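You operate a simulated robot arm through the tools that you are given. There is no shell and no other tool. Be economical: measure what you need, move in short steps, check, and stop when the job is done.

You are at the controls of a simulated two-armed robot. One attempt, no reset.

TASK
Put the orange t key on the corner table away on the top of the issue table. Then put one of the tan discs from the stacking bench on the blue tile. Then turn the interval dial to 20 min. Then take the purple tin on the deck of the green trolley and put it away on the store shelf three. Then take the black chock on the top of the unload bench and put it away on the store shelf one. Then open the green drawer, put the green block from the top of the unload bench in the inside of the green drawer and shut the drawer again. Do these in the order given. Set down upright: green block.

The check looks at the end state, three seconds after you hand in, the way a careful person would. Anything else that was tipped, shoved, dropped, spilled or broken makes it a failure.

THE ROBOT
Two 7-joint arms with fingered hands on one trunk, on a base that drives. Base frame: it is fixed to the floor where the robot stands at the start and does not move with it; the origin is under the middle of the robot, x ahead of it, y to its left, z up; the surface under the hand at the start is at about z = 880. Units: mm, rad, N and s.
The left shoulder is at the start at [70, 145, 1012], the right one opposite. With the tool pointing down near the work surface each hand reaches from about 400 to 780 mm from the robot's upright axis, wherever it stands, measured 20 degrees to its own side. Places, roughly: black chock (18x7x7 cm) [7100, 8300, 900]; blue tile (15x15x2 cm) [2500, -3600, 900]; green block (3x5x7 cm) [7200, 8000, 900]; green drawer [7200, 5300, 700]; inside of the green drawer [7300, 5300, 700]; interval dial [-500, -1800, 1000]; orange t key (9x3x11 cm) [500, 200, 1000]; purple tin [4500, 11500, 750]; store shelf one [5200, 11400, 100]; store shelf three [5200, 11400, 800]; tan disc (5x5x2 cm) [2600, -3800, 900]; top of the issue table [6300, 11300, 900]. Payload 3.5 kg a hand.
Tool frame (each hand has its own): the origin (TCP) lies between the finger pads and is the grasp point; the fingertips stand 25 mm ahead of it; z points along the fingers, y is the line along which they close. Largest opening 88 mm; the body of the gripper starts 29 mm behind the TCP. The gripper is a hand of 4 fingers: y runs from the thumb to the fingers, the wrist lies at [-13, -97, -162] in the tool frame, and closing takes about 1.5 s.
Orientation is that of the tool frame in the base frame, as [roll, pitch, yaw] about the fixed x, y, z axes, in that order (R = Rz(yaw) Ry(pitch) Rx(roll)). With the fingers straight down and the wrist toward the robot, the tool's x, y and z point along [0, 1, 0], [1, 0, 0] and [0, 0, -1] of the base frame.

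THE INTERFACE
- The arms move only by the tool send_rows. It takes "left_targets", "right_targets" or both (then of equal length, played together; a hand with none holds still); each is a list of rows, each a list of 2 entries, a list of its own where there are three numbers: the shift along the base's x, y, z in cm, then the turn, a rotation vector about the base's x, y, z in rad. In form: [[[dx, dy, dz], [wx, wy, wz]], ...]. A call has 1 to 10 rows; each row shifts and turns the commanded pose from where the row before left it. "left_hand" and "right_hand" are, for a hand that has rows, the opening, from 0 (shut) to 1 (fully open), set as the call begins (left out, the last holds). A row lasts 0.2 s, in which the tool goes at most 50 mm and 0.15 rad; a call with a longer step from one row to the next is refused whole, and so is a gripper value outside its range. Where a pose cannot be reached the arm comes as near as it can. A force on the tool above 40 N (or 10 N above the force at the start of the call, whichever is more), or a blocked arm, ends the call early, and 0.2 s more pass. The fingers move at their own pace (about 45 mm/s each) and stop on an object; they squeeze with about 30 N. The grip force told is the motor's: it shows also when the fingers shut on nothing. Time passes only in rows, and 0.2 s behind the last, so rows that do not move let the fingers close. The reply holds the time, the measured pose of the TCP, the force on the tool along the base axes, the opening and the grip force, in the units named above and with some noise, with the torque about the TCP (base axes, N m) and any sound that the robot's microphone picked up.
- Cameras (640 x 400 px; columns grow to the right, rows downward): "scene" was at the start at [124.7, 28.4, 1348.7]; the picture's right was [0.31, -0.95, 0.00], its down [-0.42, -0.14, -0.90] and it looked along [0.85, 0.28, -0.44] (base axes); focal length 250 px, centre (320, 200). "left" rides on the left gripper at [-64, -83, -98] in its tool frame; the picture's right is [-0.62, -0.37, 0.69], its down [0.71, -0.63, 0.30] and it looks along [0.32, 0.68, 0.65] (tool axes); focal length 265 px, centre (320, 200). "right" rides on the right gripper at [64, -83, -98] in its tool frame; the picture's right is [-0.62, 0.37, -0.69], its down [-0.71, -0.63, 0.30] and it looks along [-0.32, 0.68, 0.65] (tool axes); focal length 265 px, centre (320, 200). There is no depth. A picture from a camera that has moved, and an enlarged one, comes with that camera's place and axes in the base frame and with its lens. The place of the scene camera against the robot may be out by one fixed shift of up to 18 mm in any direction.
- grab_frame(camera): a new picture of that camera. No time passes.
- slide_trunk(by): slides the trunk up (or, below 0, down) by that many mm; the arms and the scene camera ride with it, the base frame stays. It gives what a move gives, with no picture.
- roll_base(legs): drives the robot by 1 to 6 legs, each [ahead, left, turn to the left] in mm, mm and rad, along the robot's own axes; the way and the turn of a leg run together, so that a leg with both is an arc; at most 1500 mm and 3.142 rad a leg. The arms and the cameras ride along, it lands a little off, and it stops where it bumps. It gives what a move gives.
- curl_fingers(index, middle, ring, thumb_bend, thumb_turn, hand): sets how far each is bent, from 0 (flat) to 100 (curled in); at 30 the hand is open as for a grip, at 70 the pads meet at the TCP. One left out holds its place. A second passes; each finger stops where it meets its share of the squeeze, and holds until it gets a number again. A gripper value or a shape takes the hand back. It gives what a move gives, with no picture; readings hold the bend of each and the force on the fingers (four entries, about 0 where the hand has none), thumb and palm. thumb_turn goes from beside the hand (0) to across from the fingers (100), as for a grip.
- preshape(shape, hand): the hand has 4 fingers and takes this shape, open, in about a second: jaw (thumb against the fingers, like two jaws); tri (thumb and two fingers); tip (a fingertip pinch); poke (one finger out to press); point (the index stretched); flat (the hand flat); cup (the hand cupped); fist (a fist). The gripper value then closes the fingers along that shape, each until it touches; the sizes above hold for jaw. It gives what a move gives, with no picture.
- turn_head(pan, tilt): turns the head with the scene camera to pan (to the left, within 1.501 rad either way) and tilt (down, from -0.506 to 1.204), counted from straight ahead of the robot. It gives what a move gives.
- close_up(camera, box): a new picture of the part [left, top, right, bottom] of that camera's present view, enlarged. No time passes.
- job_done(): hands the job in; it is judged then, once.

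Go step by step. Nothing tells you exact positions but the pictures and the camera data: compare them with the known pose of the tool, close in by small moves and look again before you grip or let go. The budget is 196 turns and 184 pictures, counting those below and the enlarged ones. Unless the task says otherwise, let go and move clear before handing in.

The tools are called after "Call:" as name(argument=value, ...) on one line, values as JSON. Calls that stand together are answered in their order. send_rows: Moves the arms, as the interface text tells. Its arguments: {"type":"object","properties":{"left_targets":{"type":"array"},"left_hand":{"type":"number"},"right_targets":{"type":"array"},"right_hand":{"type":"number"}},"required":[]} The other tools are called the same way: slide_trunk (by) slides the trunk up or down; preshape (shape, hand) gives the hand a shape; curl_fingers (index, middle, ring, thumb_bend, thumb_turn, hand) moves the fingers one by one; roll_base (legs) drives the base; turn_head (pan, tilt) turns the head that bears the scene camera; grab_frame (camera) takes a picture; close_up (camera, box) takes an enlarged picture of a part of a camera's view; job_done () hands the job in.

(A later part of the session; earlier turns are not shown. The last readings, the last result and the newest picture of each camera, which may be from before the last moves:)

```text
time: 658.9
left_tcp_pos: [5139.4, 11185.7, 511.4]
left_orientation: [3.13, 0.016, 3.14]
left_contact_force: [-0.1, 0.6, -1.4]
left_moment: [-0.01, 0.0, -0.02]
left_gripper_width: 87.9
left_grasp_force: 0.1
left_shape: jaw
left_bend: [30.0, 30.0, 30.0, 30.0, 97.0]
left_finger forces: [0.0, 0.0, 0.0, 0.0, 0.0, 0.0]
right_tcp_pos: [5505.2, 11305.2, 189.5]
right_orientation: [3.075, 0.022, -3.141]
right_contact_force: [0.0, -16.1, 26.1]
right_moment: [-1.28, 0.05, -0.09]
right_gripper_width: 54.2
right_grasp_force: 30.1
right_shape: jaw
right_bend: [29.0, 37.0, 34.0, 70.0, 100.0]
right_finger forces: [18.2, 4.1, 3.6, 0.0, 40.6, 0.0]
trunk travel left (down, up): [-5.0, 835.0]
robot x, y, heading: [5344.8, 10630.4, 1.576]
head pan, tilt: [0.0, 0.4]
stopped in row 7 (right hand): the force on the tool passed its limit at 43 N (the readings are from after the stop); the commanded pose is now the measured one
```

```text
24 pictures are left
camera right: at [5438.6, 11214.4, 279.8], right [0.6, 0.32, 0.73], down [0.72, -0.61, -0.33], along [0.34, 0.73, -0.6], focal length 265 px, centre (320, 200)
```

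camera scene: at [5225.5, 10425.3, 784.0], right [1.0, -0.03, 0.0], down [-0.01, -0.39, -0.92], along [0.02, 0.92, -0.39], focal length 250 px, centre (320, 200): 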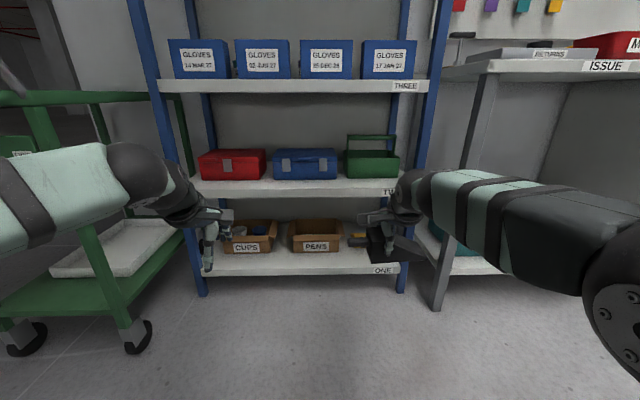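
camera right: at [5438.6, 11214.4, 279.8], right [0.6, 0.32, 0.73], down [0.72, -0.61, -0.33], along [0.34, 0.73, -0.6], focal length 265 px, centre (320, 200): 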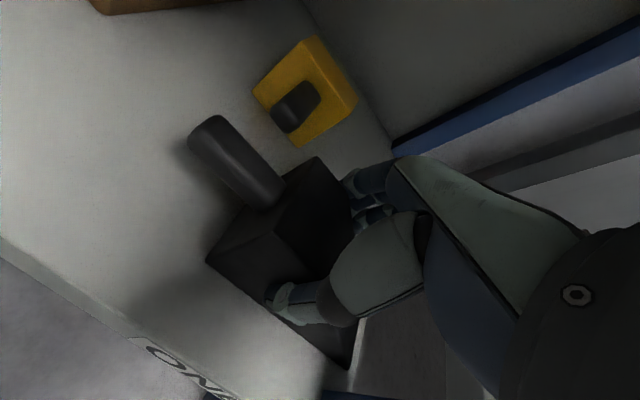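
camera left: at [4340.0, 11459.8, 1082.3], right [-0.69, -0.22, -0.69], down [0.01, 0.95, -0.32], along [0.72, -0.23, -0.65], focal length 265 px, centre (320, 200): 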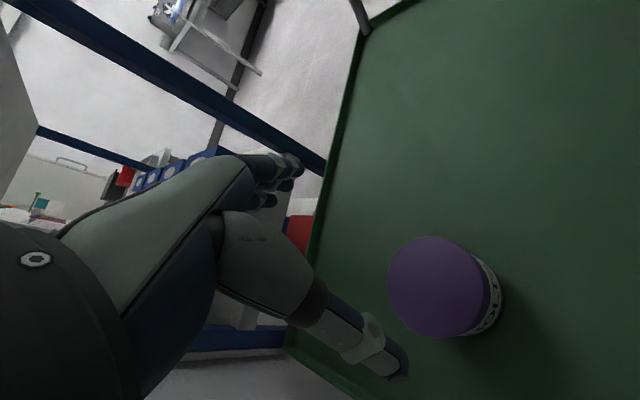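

The chock is down on shelf one, clear of the yellow one and behind the front edge. I'll relieve the load, release and rise.

Call:
send_rows(right_targets=[[[0, 0, 0.3], [0, 0, 0]], [[0, 0, 0], [0, 0, 0]]])

Call:
curl_fingers(hand="right", index=20, middle=20, ring=20, thumb_bend=22)

Call:
send_rows(right_targets=[[[0, 0, 1], [0, 0, 0]], [[0, 0, 2], [0, 0, 0]], [[0, 0, 3], [0, 0, 0]], [[0, 0, 2], [0, 0, 0]]])

Call:
grab_frame(camera="right")

```text
time: 659.5
left_tcp_pos: [5139.7, 11186.1, 510.5]
left_orientation: [3.128, 0.016, 3.139]
left_contact_force: [-0.5, 0.0, 0.2]
left_moment: [0.0, 0.03, -0.04]
left_gripper_width: 88.1
left_grasp_force: 0.0
left_shape: jaw
left_bend: [30.0, 30.0, 30.0, 30.0, 97.0]
left_finger forces: [0.0, 0.1, 0.0, 0.0, 0.0, 0.0]
right_tcp_pos: [5505.1, 11303.6, 189.6]
right_orientation: [3.079, 0.022, -3.141]
right_contact_force: [-0.6, -9.4, 22.7]
right_moment: [-1.15, 0.08, -0.02]
right_gripper_width: 54.3
right_grasp_force: 30.0
right_shape: jaw
right_bend: [29.0, 37.0, 34.0, 71.0, 100.0]
right_finger forces: [19.8, 4.7, 4.2, 0.0, 38.5, 0.0]
trunk travel left (down, up): [-5.0, 835.0]
robot x, y, heading: [5341.2, 10626.6, 1.576]
head pan, tilt: [0.0, 0.4]
```

```text
time: 660.5
left_tcp_pos: [5139.4, 11187.7, 507.9]
left_orientation: [3.132, 0.013, 3.139]
left_contact_force: [-0.7, 0.7, -0.2]
left_moment: [-0.01, 0.03, -0.02]
left_gripper_width: 88.0
left_grasp_force: 0.0
left_shape: jaw
left_bend: [30.0, 30.0, 30.0, 30.0, 97.0]
left_finger forces: [0.1, 0.0, 0.0, 0.0, 0.0, 0.0]
right_tcp_pos: [5506.2, 11303.0, 185.8]
right_orientation: [3.084, 0.023, -3.139]
right_contact_force: [0.6, 0.1, 0.6]
right_moment: [-0.01, 0.01, 0.0]
right_gripper_width: 101.3
right_grasp_force: 0.2
right_shape: fingers
right_bend: [20.0, 20.0, 20.0, 22.0, 100.0]
right_finger forces: [0.0, 0.0, 0.1, 0.1, 0.1, 0.0]
trunk travel left (down, up): [-5.0, 835.0]
robot x, y, heading: [5341.2, 10626.0, 1.574]
head pan, tilt: [0.0, 0.4]
```

```text
time: 661.5
left_tcp_pos: [5140.7, 11187.8, 508.4]
left_orientation: [3.129, 0.01, 3.141]
left_contact_force: [0.0, -0.5, -0.2]
left_moment: [-0.02, 0.01, -0.01]
left_gripper_width: 88.0
left_grasp_force: 0.0
left_shape: jaw
left_bend: [30.0, 30.0, 30.0, 30.0, 97.0]
left_finger forces: [0.1, 0.0, 0.1, 0.0, 0.0, 0.1]
right_tcp_pos: [5505.9, 11304.4, 267.4]
right_orientation: [3.083, 0.022, -3.141]
right_contact_force: [0.2, 0.0, -0.4]
right_moment: [0.0, 0.0, 0.02]
right_gripper_width: 101.5
right_grasp_force: 0.0
right_shape: fingers
right_bend: [20.0, 20.0, 20.0, 22.0, 100.0]
right_finger forces: [0.0, 0.1, 0.0, 0.0, 0.0, 0.0]
trunk travel left (down, up): [-5.0, 835.0]
robot x, y, heading: [5344.5, 10627.7, 1.574]
head pan, tilt: [0.0, 0.4]
```

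```text
23 pictures are left
camera right: at [5439.7, 11214.4, 359.7], right [0.6, 0.33, 0.73], down [0.72, -0.61, -0.32], along [0.34, 0.72, -0.61], focal length 265 px, centre (320, 200)
```

right: 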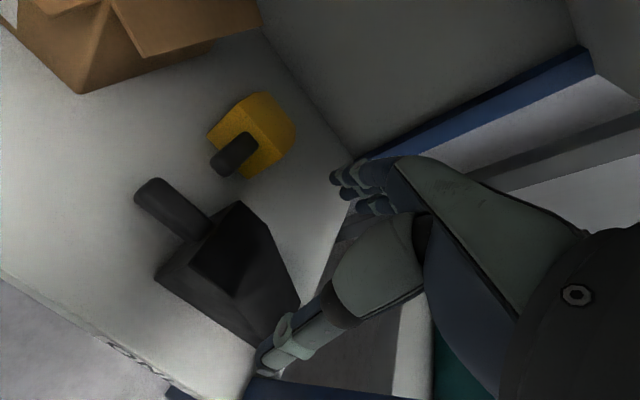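

The chock is safely on shelf one. I'll back out, raise the trunk, and go to the unload bench for the green block.

Call:
roll_base(legs=[[-350, 0, 0]])

Call:
slide_trunk(by=400)

Call:
slide_trunk(by=170)

Call:
send_rows(right_targets=[[[0, 0, 4.5], [0.03, 0, 0]], [[0, 0, 4.5], [0.03, 0, 0]], [[0, -1, 4.5], [0, 0, 0]], [[0, -1, 4.5], [0, 0, 0]], [[0, -1, 4], [0, 0, 0]], [[0, -1, 3], [0, 0, 0]], [[0, -1, 0], [0, 0, 0]]], right_hand=1)

Call:
roll_base(legs=[[0, 0, -1.574], [850, 0, 0], [0, -1450, 0], [0, -980, 0]])

Call:
turn_head(pan=0.1, tilt=0.45)

Call:
grab_frame(camera="scene")

```text
time: 663.8
left_tcp_pos: [5144.0, 10839.0, 507.9]
left_orientation: [3.131, 0.014, 3.133]
left_contact_force: [0.7, -1.3, -0.1]
left_moment: [0.04, -0.01, 0.01]
left_gripper_width: 88.0
left_grasp_force: 0.1
left_shape: jaw
left_bend: [30.0, 30.0, 30.0, 30.0, 97.0]
left_finger forces: [0.0, 0.0, 0.1, 0.1, 0.1, 0.0]
right_tcp_pos: [5510.4, 10951.4, 267.0]
right_orientation: [3.084, 0.023, 3.134]
right_contact_force: [-0.8, -0.1, -0.2]
right_moment: [0.0, 0.01, 0.0]
right_gripper_width: 101.0
right_grasp_force: 0.0
right_shape: fingers
right_bend: [20.0, 20.0, 20.0, 22.0, 100.0]
right_finger forces: [0.0, 0.1, 0.0, 0.1, 0.0, 0.1]
trunk travel left (down, up): [-5.0, 835.0]
robot x, y, heading: [5346.1, 10282.1, 1.566]
head pan, tilt: [0.0, 0.4]
```

```text
time: 667.6
left_tcp_pos: [5143.5, 10838.6, 908.3]
left_orientation: [3.132, 0.013, 3.133]
left_contact_force: [-0.5, 1.0, -0.3]
left_moment: [-0.02, 0.03, -0.01]
left_gripper_width: 87.8
left_grasp_force: 0.1
left_shape: jaw
left_bend: [30.0, 30.0, 30.0, 30.0, 97.0]
left_finger forces: [0.1, 0.1, 0.0, 0.1, 0.0, 0.0]
right_tcp_pos: [5510.3, 10952.1, 666.6]
right_orientation: [3.083, 0.023, 3.137]
right_contact_force: [0.9, 0.1, 0.8]
right_moment: [-0.03, 0.0, -0.01]
right_gripper_width: 101.4
right_grasp_force: 0.1
right_shape: fingers
right_bend: [20.0, 20.0, 20.0, 22.0, 100.0]
right_finger forces: [0.0, 0.0, 0.0, 0.1, 0.0, 0.0]
trunk travel left (down, up): [-405.0, 435.0]
robot x, y, heading: [5346.0, 10279.3, 1.568]
head pan, tilt: [0.0, 0.4]
```

```text
time: 669.5
left_tcp_pos: [5144.2, 10840.3, 1078.0]
left_orientation: [3.131, 0.013, 3.132]
left_contact_force: [0.6, -0.8, 0.1]
left_moment: [0.01, 0.01, -0.01]
left_gripper_width: 87.8
left_grasp_force: 0.0
left_shape: jaw
left_bend: [30.0, 30.0, 30.0, 30.0, 97.0]
left_finger forces: [0.0, 0.0, 0.0, 0.1, 0.0, 0.1]
right_tcp_pos: [5509.8, 10952.3, 836.5]
right_orientation: [3.084, 0.022, 3.135]
right_contact_force: [-0.7, 0.1, 0.3]
right_moment: [-0.02, -0.01, -0.01]
right_gripper_width: 101.4
right_grasp_force: 0.0
right_shape: fingers
right_bend: [20.0, 20.0, 20.0, 22.0, 100.0]
right_finger forces: [0.0, 0.0, 0.0, 0.0, 0.1, 0.0]
trunk travel left (down, up): [-575.0, 265.0]
robot x, y, heading: [5342.3, 10278.7, 1.57]
head pan, tilt: [0.0, 0.4]
```

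```text
time: 671.1
left_tcp_pos: [5143.1, 10837.9, 1078.8]
left_orientation: [3.13, 0.012, 3.133]
left_contact_force: [0.4, -0.1, 0.8]
left_moment: [0.04, 0.03, -0.02]
left_gripper_width: 88.2
left_grasp_force: 0.1
left_shape: jaw
left_bend: [30.0, 30.0, 30.0, 30.0, 97.0]
left_finger forces: [0.1, 0.0, 0.1, 0.0, 0.0, 0.1]
right_tcp_pos: [5510.8, 10901.1, 1087.7]
right_orientation: [3.025, 0.021, 3.134]
right_contact_force: [0.9, -0.1, 0.2]
right_moment: [-0.01, 0.01, -0.01]
right_gripper_width: 87.8
right_grasp_force: 0.0
right_shape: jaw
right_bend: [30.0, 30.0, 30.0, 30.0, 98.0]
right_finger forces: [0.1, 0.1, 0.0, 0.0, 0.1, 0.0]
trunk travel left (down, up): [-575.0, 265.0]
robot x, y, heading: [5341.7, 10277.5, 1.564]
head pan, tilt: [0.0, 0.4]
```

```text
time: 690.8
left_tcp_pos: [6694.1, 8042.3, 1079.1]
left_orientation: [3.131, 0.013, 1.545]
left_contact_force: [-0.4, -1.0, 0.5]
left_moment: [-0.01, -0.01, -0.03]
left_gripper_width: 87.8
left_grasp_force: 0.0
left_shape: jaw
left_bend: [30.0, 30.0, 30.0, 30.0, 97.0]
left_finger forces: [0.1, 0.0, 0.0, 0.0, 0.1, 0.0]
right_tcp_pos: [6749.6, 7673.6, 1086.6]
right_orientation: [3.025, 0.024, 1.546]
right_contact_force: [0.2, 0.2, -0.2]
right_moment: [0.0, 0.01, 0.02]
right_gripper_width: 88.3
right_grasp_force: 0.1
right_shape: jaw
right_bend: [30.0, 30.0, 30.0, 30.0, 98.0]
right_finger forces: [0.0, 0.0, 0.0, 0.0, 0.1, 0.1]
trunk travel left (down, up): [-575.0, 265.0]
robot x, y, heading: [6128.4, 7854.7, -0.024]
head pan, tilt: [0.0, 0.4]
```

```text
time: 691.5
left_tcp_pos: [6692.2, 8041.6, 1077.7]
left_orientation: [3.132, 0.013, 1.544]
left_contact_force: [-0.4, 0.3, 0.0]
left_moment: [0.0, -0.01, 0.04]
left_gripper_width: 87.8
left_grasp_force: 0.1
left_shape: jaw
left_bend: [30.0, 30.0, 30.0, 30.0, 97.0]
left_finger forces: [0.0, 0.0, 0.0, 0.1, 0.1, 0.0]
right_tcp_pos: [6748.2, 7673.8, 1087.6]
right_orientation: [3.026, 0.023, 1.543]
right_contact_force: [-0.2, 0.2, 0.2]
right_moment: [-0.01, 0.02, -0.02]
right_gripper_width: 87.8
right_grasp_force: 0.0
right_shape: jaw
right_bend: [30.0, 30.0, 30.0, 30.0, 98.0]
right_finger forces: [0.0, 0.0, 0.1, 0.0, 0.0, 0.0]
trunk travel left (down, up): [-575.0, 265.0]
robot x, y, heading: [6131.3, 7853.3, -0.024]
head pan, tilt: [0.099, 0.45]
```

```text
22 pictures are left
camera scene: at [6257.2, 7858.2, 1349.5], right [0.08, -1.0, 0.0], down [-0.43, -0.03, -0.9], along [0.9, 0.07, -0.44], focal length 250 px, centre (320, 200)
```

scene: 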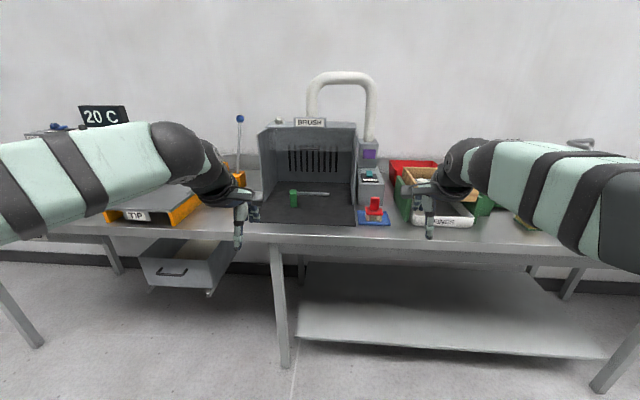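

Call:
close_up(camera="scene", box=[240, 140, 440, 265])

```text
3.20 times, centred on (340, 202) of scene
camera zoom: at [6257.2, 7858.2, 1349.5], right [0.08, -1.0, 0.0], down [-0.43, -0.03, -0.9], along [0.9, 0.07, -0.44], focal length 798 px, centre (256, 192)
```

zoom: 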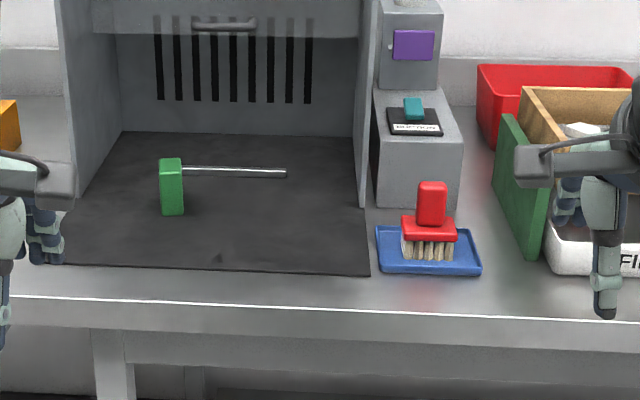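

The green block stands at the mouth of the BRUSH booth at about (7194, 8043). I'll lower the left hand under the hood height and approach.

Call:
send_rows(left_targets=[[[0, 0, -4.5], [0, 0, 0]], [[0, 0, -4.5], [0, 0, 0]]], right_targets=[[[-2, 0, 3], [0, 0, 0]], [[-2, 0, 3], [0, 0, 0]]], left_hand=1)

Call:
roll_base(legs=[[410, 10, 0.024]])

Call:
grab_frame(camera="left")

```text
time: 692.1
left_tcp_pos: [6693.9, 8042.4, 989.7]
left_orientation: [3.129, 0.017, 1.545]
left_contact_force: [-0.2, 0.6, 0.0]
left_moment: [0.0, -0.01, 0.0]
left_gripper_width: 87.9
left_grasp_force: 0.0
left_shape: jaw
left_bend: [30.0, 30.0, 30.0, 30.0, 97.0]
left_finger forces: [0.1, 0.0, 0.1, 0.0, 0.0, 0.0]
right_tcp_pos: [6711.2, 7673.9, 1148.6]
right_orientation: [3.022, 0.024, 1.545]
right_contact_force: [0.2, 0.6, 0.4]
right_moment: [0.01, -0.05, -0.02]
right_gripper_width: 88.0
right_grasp_force: 0.1
right_shape: jaw
right_bend: [30.0, 30.0, 30.0, 30.0, 98.0]
right_finger forces: [0.0, 0.1, 0.0, 0.1, 0.1, 0.1]
trunk travel left (down, up): [-575.0, 265.0]
robot x, y, heading: [6125.8, 7854.4, -0.023]
head pan, tilt: [0.099, 0.45]
```

```text
time: 694.6
left_tcp_pos: [7100.9, 8063.1, 989.7]
left_orientation: [3.131, 0.014, 1.57]
left_contact_force: [0.4, -0.2, -0.7]
left_moment: [0.0, 0.02, 0.03]
left_gripper_width: 88.0
left_grasp_force: 0.1
left_shape: jaw
left_bend: [30.0, 30.0, 30.0, 30.0, 97.0]
left_finger forces: [0.0, 0.0, 0.0, 0.0, 0.0, 0.0]
right_tcp_pos: [7126.9, 7695.3, 1148.4]
right_orientation: [3.023, 0.023, 1.572]
right_contact_force: [-0.3, -0.1, -0.1]
right_moment: [-0.02, 0.02, 0.0]
right_gripper_width: 87.9
right_grasp_force: 0.1
right_shape: jaw
right_bend: [30.0, 30.0, 30.0, 30.0, 98.0]
right_finger forces: [0.1, 0.0, 0.0, 0.0, 0.0, 0.0]
trunk travel left (down, up): [-575.0, 265.0]
robot x, y, heading: [6543.4, 7858.4, -0.001]
head pan, tilt: [0.099, 0.45]
```

```text
20 pictures are left
camera left: at [7016.4, 7999.3, 1088.8], right [-0.36, -0.63, -0.69], down [-0.63, 0.71, -0.32], along [0.69, 0.31, -0.65], focal length 265 px, centre (320, 200)
```

left: 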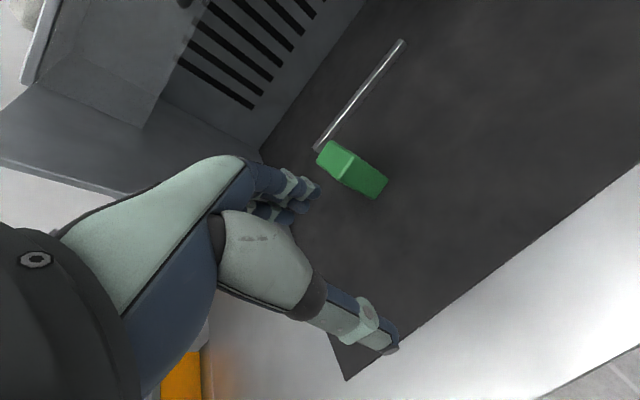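

Call:
send_rows(left_targets=[[[3.5, -0.8, 0], [0, 0, 0]], [[3.5, -0.8, 0], [0, 0, 0]], [[3.4, -0.7, 0], [0, 0, 0]], [[0, 0, -2.5], [0, 0, 0]], [[0, 0, 0], [0, 0, 0]]])

Call:
grab_frame(camera="left")

```text
time: 695.8
left_tcp_pos: [7204.1, 8038.0, 963.3]
left_orientation: [3.13, 0.012, 1.568]
left_contact_force: [0.6, 0.0, 0.2]
left_moment: [-0.02, 0.01, -0.04]
left_gripper_width: 88.0
left_grasp_force: 0.0
left_shape: jaw
left_bend: [30.0, 30.0, 30.0, 30.0, 97.0]
left_finger forces: [0.0, 0.0, 0.0, 0.0, 0.0, 0.0]
right_tcp_pos: [7127.9, 7694.8, 1148.4]
right_orientation: [3.022, 0.023, 1.571]
right_contact_force: [0.1, 0.2, 0.3]
right_moment: [0.05, 0.01, 0.02]
right_gripper_width: 88.0
right_grasp_force: 0.0
right_shape: jaw
right_bend: [30.0, 30.0, 30.0, 30.0, 98.0]
right_finger forces: [0.0, 0.0, 0.1, 0.1, 0.0, 0.0]
trunk travel left (down, up): [-575.0, 265.0]
robot x, y, heading: [6539.9, 7858.9, 0.004]
head pan, tilt: [0.099, 0.45]
```

```text
19 pictures are left
camera left: at [7119.2, 7975.7, 1063.4], right [-0.36, -0.63, -0.69], down [-0.63, 0.71, -0.32], along [0.69, 0.31, -0.65], focal length 265 px, centre (320, 200)
```

left: 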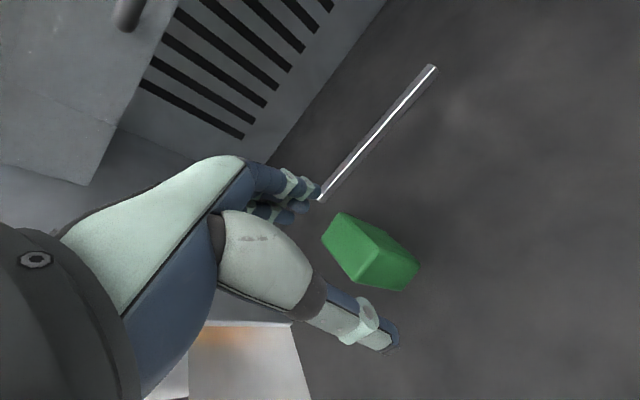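

Call:
send_rows(left_targets=[[[0.4, -0.2, -2], [0, 0, 0]], [[0, 0, -2], [0, 0, 0]], [[0, 0, -1], [0, 0, 0]], [[0, 0, 0], [0, 0, 0]]])

Call:
send_rows(left_targets=[[[0, 0, 0], [0, 0, 0]], [[0, 0, 0], [0, 0, 0]], [[0, 0, 0], [0, 0, 0]], [[0, 0, 0], [0, 0, 0]], [[0, 0, 0], [0, 0, 0]], [[0, 0, 0], [0, 0, 0]], [[0, 0, 0], [0, 0, 0]], [[0, 0, 0], [0, 0, 0]]], left_hand=0)

Call:
grab_frame(camera="left")

```text
time: 696.8
left_tcp_pos: [7208.3, 8037.3, 913.6]
left_orientation: [3.13, 0.015, 1.569]
left_contact_force: [0.4, -0.4, -0.9]
left_moment: [0.01, -0.04, 0.0]
left_gripper_width: 87.9
left_grasp_force: 0.0
left_shape: jaw
left_bend: [30.0, 30.0, 30.0, 30.0, 97.0]
left_finger forces: [0.2, 0.1, 0.0, 0.0, 0.1, 0.0]
right_tcp_pos: [7127.4, 7694.0, 1148.6]
right_orientation: [3.023, 0.022, 1.573]
right_contact_force: [0.6, 0.5, 0.1]
right_moment: [0.02, -0.02, 0.0]
right_gripper_width: 88.1
right_grasp_force: 0.0
right_shape: jaw
right_bend: [30.0, 30.0, 30.0, 30.0, 98.0]
right_finger forces: [0.0, 0.0, 0.0, 0.0, 0.0, 0.0]
trunk travel left (down, up): [-575.0, 265.0]
robot x, y, heading: [6538.5, 7859.0, 0.005]
head pan, tilt: [0.099, 0.45]
```

```text
time: 698.6
left_tcp_pos: [7207.8, 8037.6, 914.9]
left_orientation: [3.13, 0.016, 1.568]
left_contact_force: [0.7, 0.1, -1.2]
left_moment: [0.02, 0.01, 0.01]
left_gripper_width: 35.2
left_grasp_force: 30.2
left_shape: jaw
left_bend: [74.0, 43.0, 43.0, 72.0, 100.0]
left_finger forces: [10.8, 13.8, 5.4, 0.1, 25.6, 0.0]
right_tcp_pos: [7127.2, 7694.9, 1149.0]
right_orientation: [3.023, 0.021, 1.573]
right_contact_force: [0.1, -0.6, -0.1]
right_moment: [-0.01, 0.0, -0.01]
right_gripper_width: 88.0
right_grasp_force: 0.1
right_shape: jaw
right_bend: [30.0, 30.0, 30.0, 30.0, 98.0]
right_finger forces: [0.0, 0.0, 0.0, 0.1, 0.1, 0.0]
trunk travel left (down, up): [-575.0, 265.0]
robot x, y, heading: [6539.5, 7861.5, 0.005]
head pan, tilt: [0.099, 0.45]
```

```text
18 pictures are left
camera left: at [7124.5, 7974.7, 1013.0], right [-0.36, -0.63, -0.69], down [-0.63, 0.71, -0.32], along [0.69, 0.31, -0.65], focal length 265 px, centre (320, 200)
```

left: 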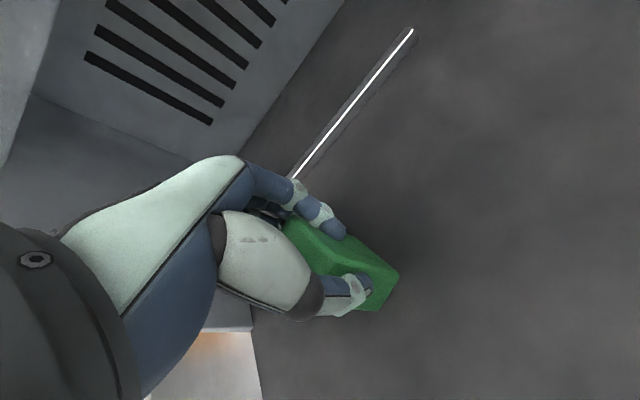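

The block is gripped. I'll lift slightly, back out and strafe to the green drawer.

Call:
send_rows(left_targets=[[[0, 0, 1.5], [0, 0, 0]], [[0, 0, 2], [0, 0, 0]], [[-2, 0, 2], [0, 0, 0]]])

Call:
roll_base(legs=[[-400, 0, 0], [0, -1480, 0], [0, -1080, 0]])

Call:
turn_head(pan=0, tilt=0.5)

Call:
grab_frame(camera="scene")

```text
time: 699.4
left_tcp_pos: [7187.6, 8038.0, 971.0]
left_orientation: [3.129, 0.015, 1.568]
left_contact_force: [-0.3, -0.5, -0.7]
left_moment: [0.02, -0.03, -0.04]
left_gripper_width: 34.9
left_grasp_force: 29.7
left_shape: jaw
left_bend: [74.0, 43.0, 43.0, 72.0, 100.0]
left_finger forces: [10.7, 13.8, 5.3, 0.0, 25.5, 0.1]
right_tcp_pos: [7124.7, 7695.4, 1148.8]
right_orientation: [3.021, 0.023, 1.571]
right_contact_force: [-0.4, 0.1, 0.4]
right_moment: [0.01, -0.04, 0.0]
right_gripper_width: 87.9
right_grasp_force: 0.1
right_shape: jaw
right_bend: [30.0, 30.0, 30.0, 30.0, 98.0]
right_finger forces: [0.0, 0.1, 0.0, 0.0, 0.1, 0.0]
trunk travel left (down, up): [-575.0, 265.0]
robot x, y, heading: [6541.5, 7858.8, 0.005]
head pan, tilt: [0.099, 0.45]
```

```text
time: 714.1
left_tcp_pos: [6803.7, 5476.2, 969.0]
left_orientation: [3.131, 0.014, 1.583]
left_contact_force: [0.8, 1.1, -1.3]
left_moment: [0.0, 0.0, -0.03]
left_gripper_width: 35.1
left_grasp_force: 30.1
left_shape: jaw
left_bend: [74.0, 43.0, 43.0, 72.0, 100.0]
left_finger forces: [10.8, 13.8, 5.4, 0.0, 25.5, 0.1]
right_tcp_pos: [6747.5, 5132.1, 1148.2]
right_orientation: [3.022, 0.022, 1.585]
right_contact_force: [-0.6, -0.8, -0.3]
right_moment: [-0.01, 0.0, -0.02]
right_gripper_width: 87.9
right_grasp_force: 0.1
right_shape: jaw
right_bend: [30.0, 30.0, 30.0, 30.0, 98.0]
right_finger forces: [0.0, 0.1, 0.0, 0.0, 0.0, 0.0]
trunk travel left (down, up): [-575.0, 265.0]
robot x, y, heading: [6154.3, 5290.5, 0.017]
head pan, tilt: [0.099, 0.45]
```

```text
time: 714.7
left_tcp_pos: [6803.1, 5475.2, 969.1]
left_orientation: [3.132, 0.013, 1.582]
left_contact_force: [0.4, 0.3, -1.1]
left_moment: [-0.01, -0.01, 0.01]
left_gripper_width: 34.9
left_grasp_force: 29.6
left_shape: jaw
left_bend: [74.0, 43.0, 43.0, 72.0, 100.0]
left_finger forces: [10.8, 13.9, 5.5, 0.0, 25.4, 0.0]
right_tcp_pos: [6745.6, 5133.9, 1148.2]
right_orientation: [3.023, 0.023, 1.583]
right_contact_force: [-0.2, 0.4, 0.6]
right_moment: [0.02, 0.0, -0.01]
right_gripper_width: 88.0
right_grasp_force: 0.0
right_shape: jaw
right_bend: [30.0, 30.0, 30.0, 30.0, 98.0]
right_finger forces: [0.0, 0.1, 0.1, 0.1, 0.0, 0.0]
trunk travel left (down, up): [-575.0, 265.0]
robot x, y, heading: [6156.6, 5288.7, 0.014]
head pan, tilt: [0.0, 0.499]
```

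```text
17 pictures are left
camera scene: at [6285.6, 5290.9, 1345.0], right [0.02, -1.0, 0.0], down [-0.48, -0.01, -0.88], along [0.88, 0.01, -0.48], focal length 250 px, centre (320, 200)
```

scene: 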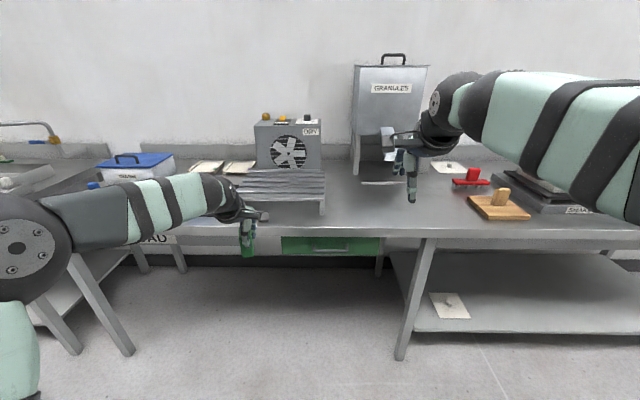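

Call:
close_up(camera="scene", box=[240, 190, 440, 315])

```text
3.20 times, centred on (340, 252) of scene
camera zoom: at [6285.6, 5290.9, 1345.0], right [0.02, -1.0, 0.0], down [-0.48, -0.01, -0.88], along [0.88, 0.01, -0.48], focal length 798 px, centre (256, 32)
```

zoom: 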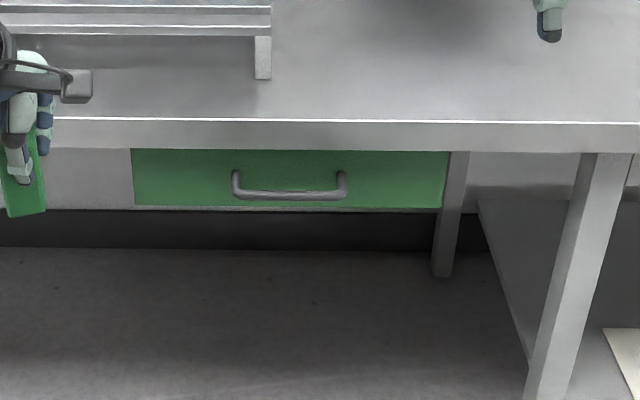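

The green drawer front is at x≈6985, with its bar handle at about (6950, 5265, 785). I'll lower the trunk, keep the block high, and tilt the right hand to hook the handle.

Call:
send_rows(left_targets=[[[0, 0, 4], [0, 0, 0]], [[0, 0, 4], [0, 0, 0]], [[0, 0, 4], [0, 0, 0]], [[0, 0, 3], [0, 0, 0]], [[0, 0, 0], [0, 0, 0]], [[0, 0, 0], [0, 0, 0]], [[0, 0, 0], [0, 0, 0]]], right_targets=[[[0, 0, -3], [0, -0.13, 0]], [[0, 0, -3], [0, -0.13, 0]], [[0, 0, -3], [0, -0.13, 0]], [[0, 0, -3], [0, -0.13, 0]], [[0, 0, -3], [0, -0.13, 0]], [[0, 0, 0], [0, -0.13, 0]], [[0, 0, 0], [0, 0, 0]]], right_hand=0.7)

Call:
slide_trunk(by=-150)

Call:
roll_base(legs=[[80, 80, -0.014]])

Call:
grab_frame(camera="scene")

```text
time: 716.3
left_tcp_pos: [6801.6, 5477.8, 1120.6]
left_orientation: [3.132, 0.013, 1.581]
left_contact_force: [-0.5, 0.2, -0.1]
left_moment: [-0.02, 0.0, 0.01]
left_gripper_width: 34.8
left_grasp_force: 30.1
left_shape: jaw
left_bend: [74.0, 43.0, 43.0, 72.0, 100.0]
left_finger forces: [10.3, 13.9, 5.3, 0.0, 25.5, 0.0]
right_tcp_pos: [6746.9, 5131.4, 998.8]
right_orientation: [2.24, 0.024, 1.565]
right_contact_force: [-0.1, 0.3, -0.4]
right_moment: [-0.01, 0.0, 0.04]
right_gripper_width: 62.0
right_grasp_force: 0.0
right_shape: jaw
right_bend: [27.0, 37.0, 34.0, 58.0, 99.0]
right_finger forces: [0.0, 0.0, 0.0, 0.0, 0.0, 0.0]
trunk travel left (down, up): [-575.0, 265.0]
robot x, y, heading: [6155.7, 5289.4, 0.012]
head pan, tilt: [0.0, 0.499]
```

```text
time: 718.1
left_tcp_pos: [6803.7, 5477.0, 970.0]
left_orientation: [3.131, 0.014, 1.582]
left_contact_force: [0.0, 0.3, -1.3]
left_moment: [0.01, 0.0, 0.0]
left_gripper_width: 34.8
left_grasp_force: 30.1
left_shape: jaw
left_bend: [74.0, 43.0, 43.0, 72.0, 100.0]
left_finger forces: [10.4, 14.0, 5.3, 0.1, 25.4, 0.0]
right_tcp_pos: [6746.2, 5132.4, 849.2]
right_orientation: [2.242, 0.024, 1.564]
right_contact_force: [0.7, -0.4, 1.3]
right_moment: [0.01, 0.0, 0.01]
right_gripper_width: 61.9
right_grasp_force: 0.1
right_shape: jaw
right_bend: [27.0, 37.0, 34.0, 58.0, 99.0]
right_finger forces: [0.0, 0.1, 0.0, 0.0, 0.0, 0.1]
trunk travel left (down, up): [-425.0, 415.0]
robot x, y, heading: [6159.0, 5290.1, 0.022]
head pan, tilt: [0.0, 0.499]
```

```text
time: 719.3
left_tcp_pos: [6886.8, 5547.5, 968.8]
left_orientation: [3.131, 0.014, 1.564]
left_contact_force: [0.6, -0.4, -1.1]
left_moment: [-0.02, 0.05, 0.01]
left_gripper_width: 35.0
left_grasp_force: 30.0
left_shape: jaw
left_bend: [74.0, 43.0, 43.0, 72.0, 100.0]
left_finger forces: [10.4, 13.9, 5.3, 0.0, 25.4, 0.1]
right_tcp_pos: [6823.8, 5202.9, 848.4]
right_orientation: [2.244, 0.026, 1.546]
right_contact_force: [0.6, -0.6, -0.3]
right_moment: [0.01, -0.03, -0.02]
right_gripper_width: 61.9
right_grasp_force: 0.1
right_shape: jaw
right_bend: [27.0, 37.0, 34.0, 58.0, 99.0]
right_finger forces: [0.0, 0.0, 0.1, 0.0, 0.0, 0.0]
trunk travel left (down, up): [-425.0, 415.0]
robot x, y, heading: [6239.2, 5369.7, -0.004]
head pan, tilt: [0.0, 0.499]
```

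```text
15 pictures are left
camera scene: at [6366.2, 5369.7, 1194.9], right [0.0, -1.0, 0.0], down [-0.48, 0.0, -0.88], along [0.88, 0.0, -0.48], focal length 250 px, centre (320, 200)
```

scene: 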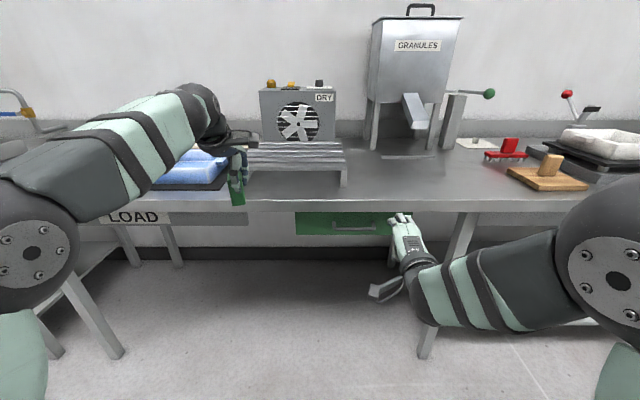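

Call:
send_rows(right_targets=[[[2.4, 2.3, -0.7], [0, 0, 0]], [[2.4, 2.3, -0.7], [0, 0, 0]], [[2.3, 2.1, -0.7], [0, 0, 0]], [[0, 0, 0], [0, 0, 0]]])

Call:
grab_frame(camera="right")

```text
time: 720.3
left_tcp_pos: [6886.6, 5545.9, 971.5]
left_orientation: [3.131, 0.016, 1.563]
left_contact_force: [-0.2, -0.3, -0.8]
left_moment: [-0.02, -0.04, 0.02]
left_gripper_width: 34.6
left_grasp_force: 29.8
left_shape: jaw
left_bend: [74.0, 43.0, 43.0, 72.0, 100.0]
left_finger forces: [10.4, 14.0, 5.4, 0.1, 25.5, 0.0]
right_tcp_pos: [6894.4, 5267.4, 827.1]
right_orientation: [2.242, 0.025, 1.546]
right_contact_force: [-0.5, 0.3, -1.0]
right_moment: [0.01, 0.0, 0.01]
right_gripper_width: 61.6
right_grasp_force: 0.1
right_shape: jaw
right_bend: [27.0, 37.0, 34.0, 58.0, 99.0]
right_finger forces: [0.0, 0.0, 0.0, 0.0, 0.0, 0.0]
trunk travel left (down, up): [-425.0, 415.0]
robot x, y, heading: [6239.5, 5368.6, -0.002]
head pan, tilt: [0.0, 0.499]
```

```text
14 pictures are left
camera right: at [6766.8, 5336.1, 821.0], right [-0.33, -0.59, 0.73], down [-0.17, -0.73, -0.66], along [0.93, -0.34, 0.14], focal length 265 px, centre (320, 200)
```

right: 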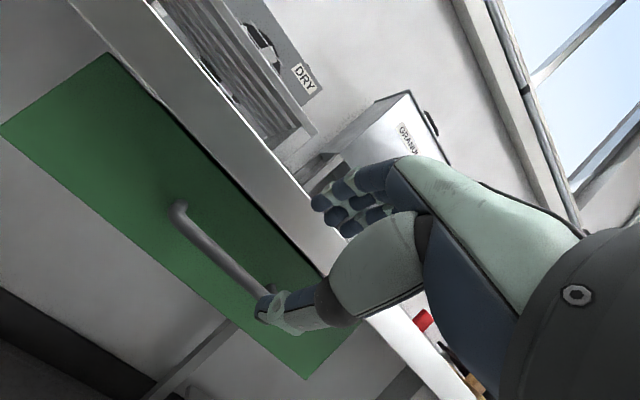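

Call:
send_rows(right_targets=[[[0, 0, -1.2], [0, 0, 0]], [[2.0, 0, -1.6], [0, 0, 0]], [[1.5, 0, -1.2], [0, 0, 0]], [[1.2, 0, -0.9], [0, 0, 0]], [[0, 0, 0], [0, 0, 0]]])

Call:
grab_frame(camera="right")

```text
time: 721.5
left_tcp_pos: [6885.1, 5546.5, 970.7]
left_orientation: [3.131, 0.014, 1.566]
left_contact_force: [-0.4, -0.1, -0.4]
left_moment: [-0.02, 0.02, -0.02]
left_gripper_width: 34.9
left_grasp_force: 29.6
left_shape: jaw
left_bend: [74.0, 43.0, 43.0, 72.0, 100.0]
left_finger forces: [10.3, 13.9, 5.3, 0.0, 25.4, 0.0]
right_tcp_pos: [6940.1, 5270.7, 779.6]
right_orientation: [2.242, 0.025, 1.546]
right_contact_force: [-0.2, 0.1, 0.1]
right_moment: [0.02, 0.0, -0.01]
right_gripper_width: 61.8
right_grasp_force: 0.1
right_shape: jaw
right_bend: [27.0, 37.0, 34.0, 58.0, 99.0]
right_finger forces: [0.0, 0.0, 0.0, 0.0, 0.0, 0.0]
trunk travel left (down, up): [-425.0, 415.0]
robot x, y, heading: [6235.8, 5370.1, 0.005]
head pan, tilt: [0.0, 0.499]
```

```text
13 pictures are left
camera right: at [6813.6, 5336.6, 773.1], right [-0.33, -0.59, 0.73], down [-0.17, -0.73, -0.66], along [0.93, -0.34, 0.14], focal length 265 px, centre (320, 200)
```

right: 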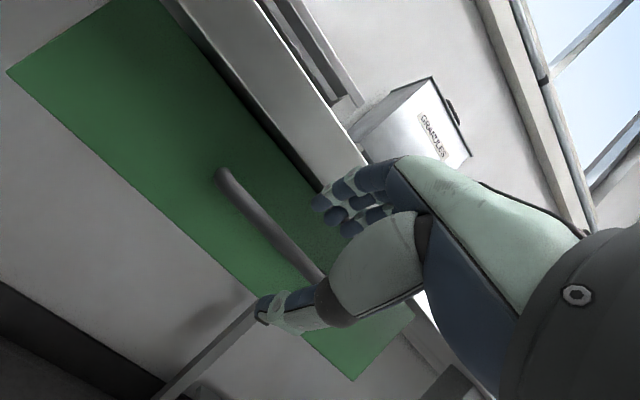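

Call:
send_rows(right_targets=[[[1.0, 0, -0.7], [0, 0, 0]], [[1.0, 0, -0.6], [0, 0, 0]], [[0.6, 0, -0.3], [0, 0, 0]], [[0, 0, 0], [0, 0, 0]]])

Call:
grab_frame(camera="right")

```text
time: 722.5
left_tcp_pos: [6885.7, 5545.9, 970.4]
left_orientation: [3.131, 0.015, 1.564]
left_contact_force: [0.0, -0.5, -1.5]
left_moment: [0.01, 0.05, 0.03]
left_gripper_width: 34.8
left_grasp_force: 29.8
left_shape: jaw
left_bend: [74.0, 43.0, 43.0, 72.0, 100.0]
left_finger forces: [10.4, 13.9, 5.3, 0.0, 25.5, 0.0]
right_tcp_pos: [6968.0, 5268.6, 763.4]
right_orientation: [2.243, 0.025, 1.547]
right_contact_force: [1.1, 0.3, -0.4]
right_moment: [0.04, -0.02, 0.0]
right_gripper_width: 61.5
right_grasp_force: 0.0
right_shape: jaw
right_bend: [27.0, 37.0, 34.0, 58.0, 99.0]
right_finger forces: [0.1, 0.1, 0.0, 0.0, 0.1, 0.0]
trunk travel left (down, up): [-425.0, 415.0]
robot x, y, heading: [6234.6, 5369.4, 0.0]
head pan, tilt: [0.0, 0.499]
```

```text
12 pictures are left
camera right: at [6840.5, 5336.4, 757.1], right [-0.33, -0.59, 0.73], down [-0.17, -0.73, -0.66], along [0.93, -0.34, 0.14], focal length 265 px, centre (320, 200)
```

right: 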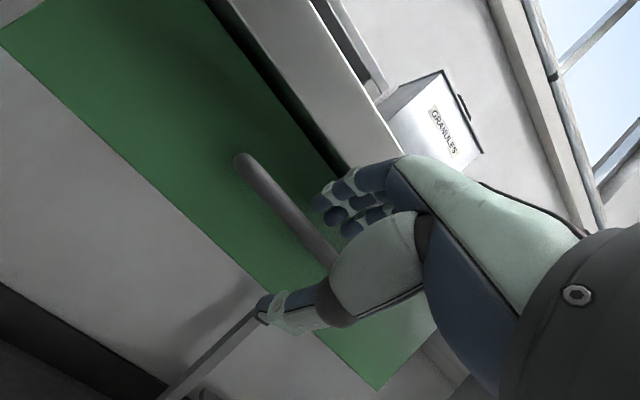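

Call:
send_rows(right_targets=[[[1.2, 0, -0.1], [0, 0, 0]], [[1.2, 0, -0.1], [0, 0, 0]], [[1.0, 0, 0], [0, 0, 0]], [[0, 0, 0], [0, 0, 0]]])

Call:
send_rows(right_targets=[[[0, 0, 0], [0, 0, 0]], [[0, 0, 0], [0, 0, 0]], [[0, 0, 0], [0, 0, 0]], [[0, 0, 0], [0, 0, 0]], [[0, 0, 0], [0, 0, 0]], [[0, 0, 0], [0, 0, 0]], [[0, 0, 0], [0, 0, 0]]], right_hand=0)

Call:
grab_frame(camera="right")

```text
time: 723.2
left_tcp_pos: [6881.0, 5545.1, 972.7]
left_orientation: [3.127, 0.014, 1.561]
left_contact_force: [-0.1, 0.4, -0.9]
left_moment: [0.01, 0.04, 0.02]
left_gripper_width: 35.2
left_grasp_force: 30.0
left_shape: jaw
left_bend: [74.0, 43.0, 43.0, 72.0, 100.0]
left_finger forces: [10.4, 13.9, 5.2, 0.0, 25.6, 0.0]
right_tcp_pos: [6986.3, 5270.9, 755.7]
right_orientation: [2.254, 0.026, 1.55]
right_contact_force: [-26.6, -0.5, 1.5]
right_moment: [0.08, -0.48, -0.07]
right_gripper_width: 53.6
right_grasp_force: 0.0
right_shape: jaw
right_bend: [74.0, 43.0, 36.0, 58.0, 99.0]
right_finger forces: [14.2, 9.9, 4.3, 0.0, 0.0, 0.0]
trunk travel left (down, up): [-425.0, 415.0]
robot x, y, heading: [6232.1, 5369.7, -0.006]
head pan, tilt: [0.0, 0.499]
stopped in row 3 (right hand): the force on the tool passed its limit at 46 N (the readings are from after the stop); the commanded pose is now the measured one
```

```text
time: 724.8
left_tcp_pos: [6888.0, 5545.0, 968.7]
left_orientation: [3.134, 0.013, 1.563]
left_contact_force: [0.0, 0.3, -0.3]
left_moment: [0.0, -0.01, 0.0]
left_gripper_width: 34.8
left_grasp_force: 30.4
left_shape: jaw
left_bend: [74.0, 43.0, 43.0, 72.0, 100.0]
left_finger forces: [10.4, 13.9, 5.3, 0.0, 25.5, 0.0]
right_tcp_pos: [6990.2, 5271.4, 749.3]
right_orientation: [2.265, 0.026, 1.55]
right_contact_force: [-16.1, 2.4, -21.4]
right_moment: [-0.03, -0.19, -0.01]
right_gripper_width: 1.8
right_grasp_force: 30.1
right_shape: jaw
right_bend: [75.0, 60.0, 72.0, 73.0, 100.0]
right_finger forces: [0.0, 0.0, 0.0, 0.1, 24.7, 0.1]
trunk travel left (down, up): [-425.0, 415.0]
robot x, y, heading: [6234.2, 5369.6, -0.006]
head pan, tilt: [0.0, 0.499]
```

```text
11 pictures are left
camera right: at [6862.0, 5337.4, 746.2], right [-0.31, -0.59, 0.74], down [-0.19, -0.73, -0.66], along [0.93, -0.34, 0.11], focal length 265 px, centre (320, 200)
```

right: 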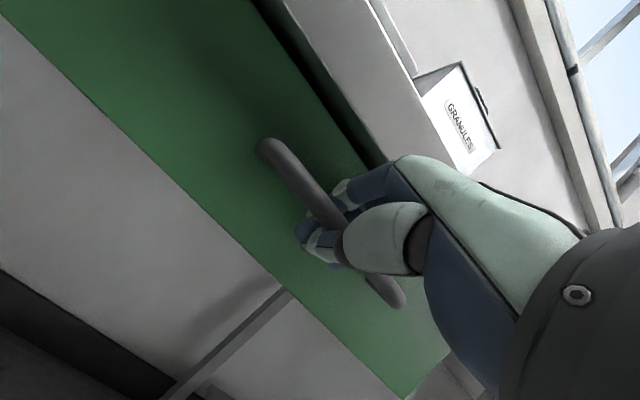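

The hand has closed around the bar. I'll pull the drawer open by driving back.

Call:
roll_base(legs=[[-190, 0, 0]])

Call:
grab_frame(camera="scene")

```text
time: 726.3
left_tcp_pos: [6698.1, 5545.5, 967.8]
left_orientation: [3.134, 0.011, 1.564]
left_contact_force: [0.0, -0.3, -1.0]
left_moment: [0.0, 0.0, 0.05]
left_gripper_width: 34.7
left_grasp_force: 30.1
left_shape: jaw
left_bend: [74.0, 43.0, 43.0, 72.0, 100.0]
left_finger forces: [10.4, 14.0, 5.3, 0.0, 25.5, 0.1]
right_tcp_pos: [6800.4, 5271.6, 750.2]
right_orientation: [2.264, 0.026, 1.552]
right_contact_force: [0.9, 0.9, -21.9]
right_moment: [0.03, -0.04, 0.0]
right_gripper_width: 1.7
right_grasp_force: 30.6
right_shape: jaw
right_bend: [75.0, 60.0, 72.0, 73.0, 100.0]
right_finger forces: [0.0, 0.1, 0.0, 0.0, 20.9, 0.0]
trunk travel left (down, up): [-425.0, 415.0]
robot x, y, heading: [6046.2, 5374.4, -0.003]
head pan, tilt: [0.0, 0.499]
```

```text
10 pictures are left
camera scene: at [6177.6, 5369.2, 1194.5], right [0.0, -1.0, 0.0], down [-0.48, 0.0, -0.88], along [0.88, 0.0, -0.48], focal length 250 px, centre (320, 200)
```

scene: 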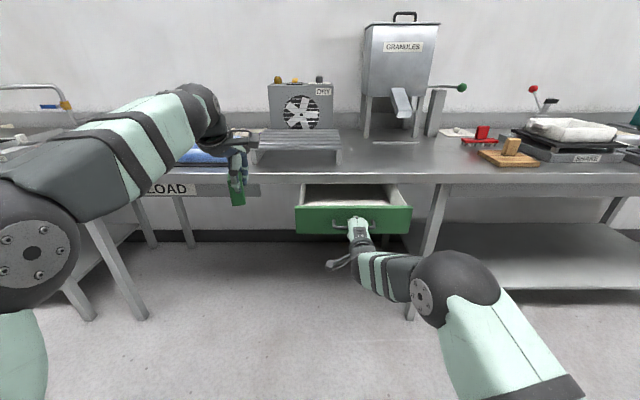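

The drawer is open about 190 mm. I'll let go of the handle, lift the right hand clear, and bring the block over the drawer.

Call:
send_rows(right_targets=[[[0, 0, 0], [0, 0, 0]], [[0, 0, 0], [0, 0, 0]], [[0, 0, 0], [0, 0, 0]], [[0, 0, 0], [0, 0, 0]], [[0, 0, 0], [0, 0, 0]], [[-2.4, 0, 1.6], [0, 0, 0]], [[-2.4, 0, 1.9], [0, 0, 0]], [[-3, 0, 2.4], [0, 0, 0]], [[-3, 0, 3], [0, 0, 0]], [[-2, 0, 4], [0, 0, 0]]], right_hand=0.75)

Call:
send_rows(right_targets=[[[0, 0, 4.5], [0, 0.12, 0]], [[0, 0, 4.5], [0, 0.12, 0]], [[0, 0, 4.5], [0, 0.12, 0]], [[0, 0, 4.5], [0, 0.12, 0]], [[0, 0, 4.5], [0, 0.12, 0]], [[0, 0, 0], [0, 0, 0]]])

Call:
roll_base(legs=[[0, -180, 0], [215, 0, 0]])

Call:
turn_head(pan=0.15, tilt=0.7)

Call:
grab_frame(camera="scene")

```text
time: 728.5
left_tcp_pos: [6693.0, 5546.4, 972.0]
left_orientation: [3.129, 0.014, 1.562]
left_contact_force: [0.3, -0.3, -1.4]
left_moment: [0.01, -0.03, -0.01]
left_gripper_width: 35.0
left_grasp_force: 30.3
left_shape: jaw
left_bend: [74.0, 43.0, 43.0, 72.0, 100.0]
left_finger forces: [10.3, 13.9, 5.3, 0.0, 25.5, 0.0]
right_tcp_pos: [6668.0, 5272.7, 882.5]
right_orientation: [2.26, 0.027, 1.549]
right_contact_force: [-0.3, -0.3, 0.2]
right_moment: [0.04, 0.0, 0.02]
right_gripper_width: 65.7
right_grasp_force: 0.1
right_shape: jaw
right_bend: [27.0, 36.0, 33.0, 54.0, 99.0]
right_finger forces: [0.1, 0.0, 0.0, 0.0, 0.1, 0.0]
trunk travel left (down, up): [-425.0, 415.0]
robot x, y, heading: [6047.1, 5368.6, 0.002]
head pan, tilt: [0.0, 0.499]
```

```text
time: 729.9
left_tcp_pos: [6693.5, 5546.4, 970.9]
left_orientation: [3.131, 0.016, 1.564]
left_contact_force: [-0.2, -0.1, -1.1]
left_moment: [0.0, -0.02, 0.02]
left_gripper_width: 34.7
left_grasp_force: 29.4
left_shape: jaw
left_bend: [74.0, 43.0, 43.0, 72.0, 100.0]
left_finger forces: [10.3, 14.0, 5.3, 0.0, 25.5, 0.0]
right_tcp_pos: [6670.9, 5272.1, 1104.8]
right_orientation: [2.864, 0.034, 1.569]
right_contact_force: [0.3, -0.4, 0.9]
right_moment: [0.01, 0.0, 0.03]
right_gripper_width: 65.8
right_grasp_force: 0.0
right_shape: jaw
right_bend: [27.0, 36.0, 33.0, 54.0, 99.0]
right_finger forces: [0.0, 0.0, 0.0, 0.1, 0.1, 0.1]
trunk travel left (down, up): [-425.0, 415.0]
robot x, y, heading: [6046.2, 5368.5, -0.0]
head pan, tilt: [0.0, 0.499]
```

```text
time: 732.7
left_tcp_pos: [6904.3, 5365.6, 970.1]
left_orientation: [3.132, 0.014, 1.563]
left_contact_force: [0.2, -0.6, 0.0]
left_moment: [-0.04, 0.02, -0.01]
left_gripper_width: 34.7
left_grasp_force: 30.1
left_shape: jaw
left_bend: [74.0, 43.0, 43.0, 72.0, 100.0]
left_finger forces: [10.4, 14.0, 5.3, 0.0, 25.4, 0.1]
right_tcp_pos: [6881.2, 5090.4, 1104.9]
right_orientation: [2.862, 0.033, 1.566]
right_contact_force: [-0.1, -0.5, 0.3]
right_moment: [-0.03, 0.04, 0.03]
right_gripper_width: 66.0
right_grasp_force: 0.1
right_shape: jaw
right_bend: [27.0, 36.0, 33.0, 54.0, 99.0]
right_finger forces: [0.0, 0.1, 0.1, 0.0, 0.0, 0.0]
trunk travel left (down, up): [-425.0, 415.0]
robot x, y, heading: [6254.2, 5189.5, -0.003]
head pan, tilt: [0.0, 0.499]
```

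```text
time: 733.4
left_tcp_pos: [6904.9, 5364.5, 969.7]
left_orientation: [3.132, 0.013, 1.562]
left_contact_force: [-0.5, -0.1, -0.6]
left_moment: [-0.01, 0.0, 0.0]
left_gripper_width: 34.8
left_grasp_force: 29.5
left_shape: jaw
left_bend: [74.0, 43.0, 43.0, 72.0, 100.0]
left_finger forces: [10.4, 14.0, 5.3, 0.1, 25.4, 0.0]
right_tcp_pos: [6879.5, 5091.1, 1105.0]
right_orientation: [2.863, 0.032, 1.567]
right_contact_force: [-0.7, 0.3, 0.4]
right_moment: [0.03, -0.02, 0.01]
right_gripper_width: 65.7
right_grasp_force: 0.2
right_shape: jaw
right_bend: [27.0, 36.0, 33.0, 54.0, 99.0]
right_finger forces: [0.0, 0.1, 0.0, 0.1, 0.0, 0.0]
trunk travel left (down, up): [-425.0, 415.0]
robot x, y, heading: [6251.2, 5190.9, -0.005]
head pan, tilt: [0.15, 0.7]
```

```text
9 pictures are left
camera scene: at [6376.3, 5202.3, 1177.4], right [0.14, -0.99, 0.0], down [-0.64, -0.09, -0.77], along [0.76, 0.11, -0.64], focal length 250 px, centre (320, 200)
```

scene: 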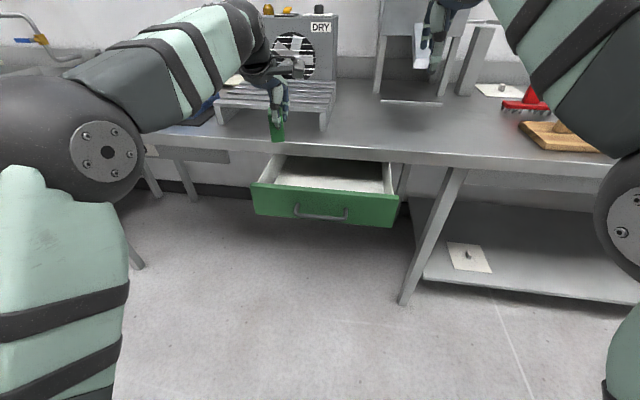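

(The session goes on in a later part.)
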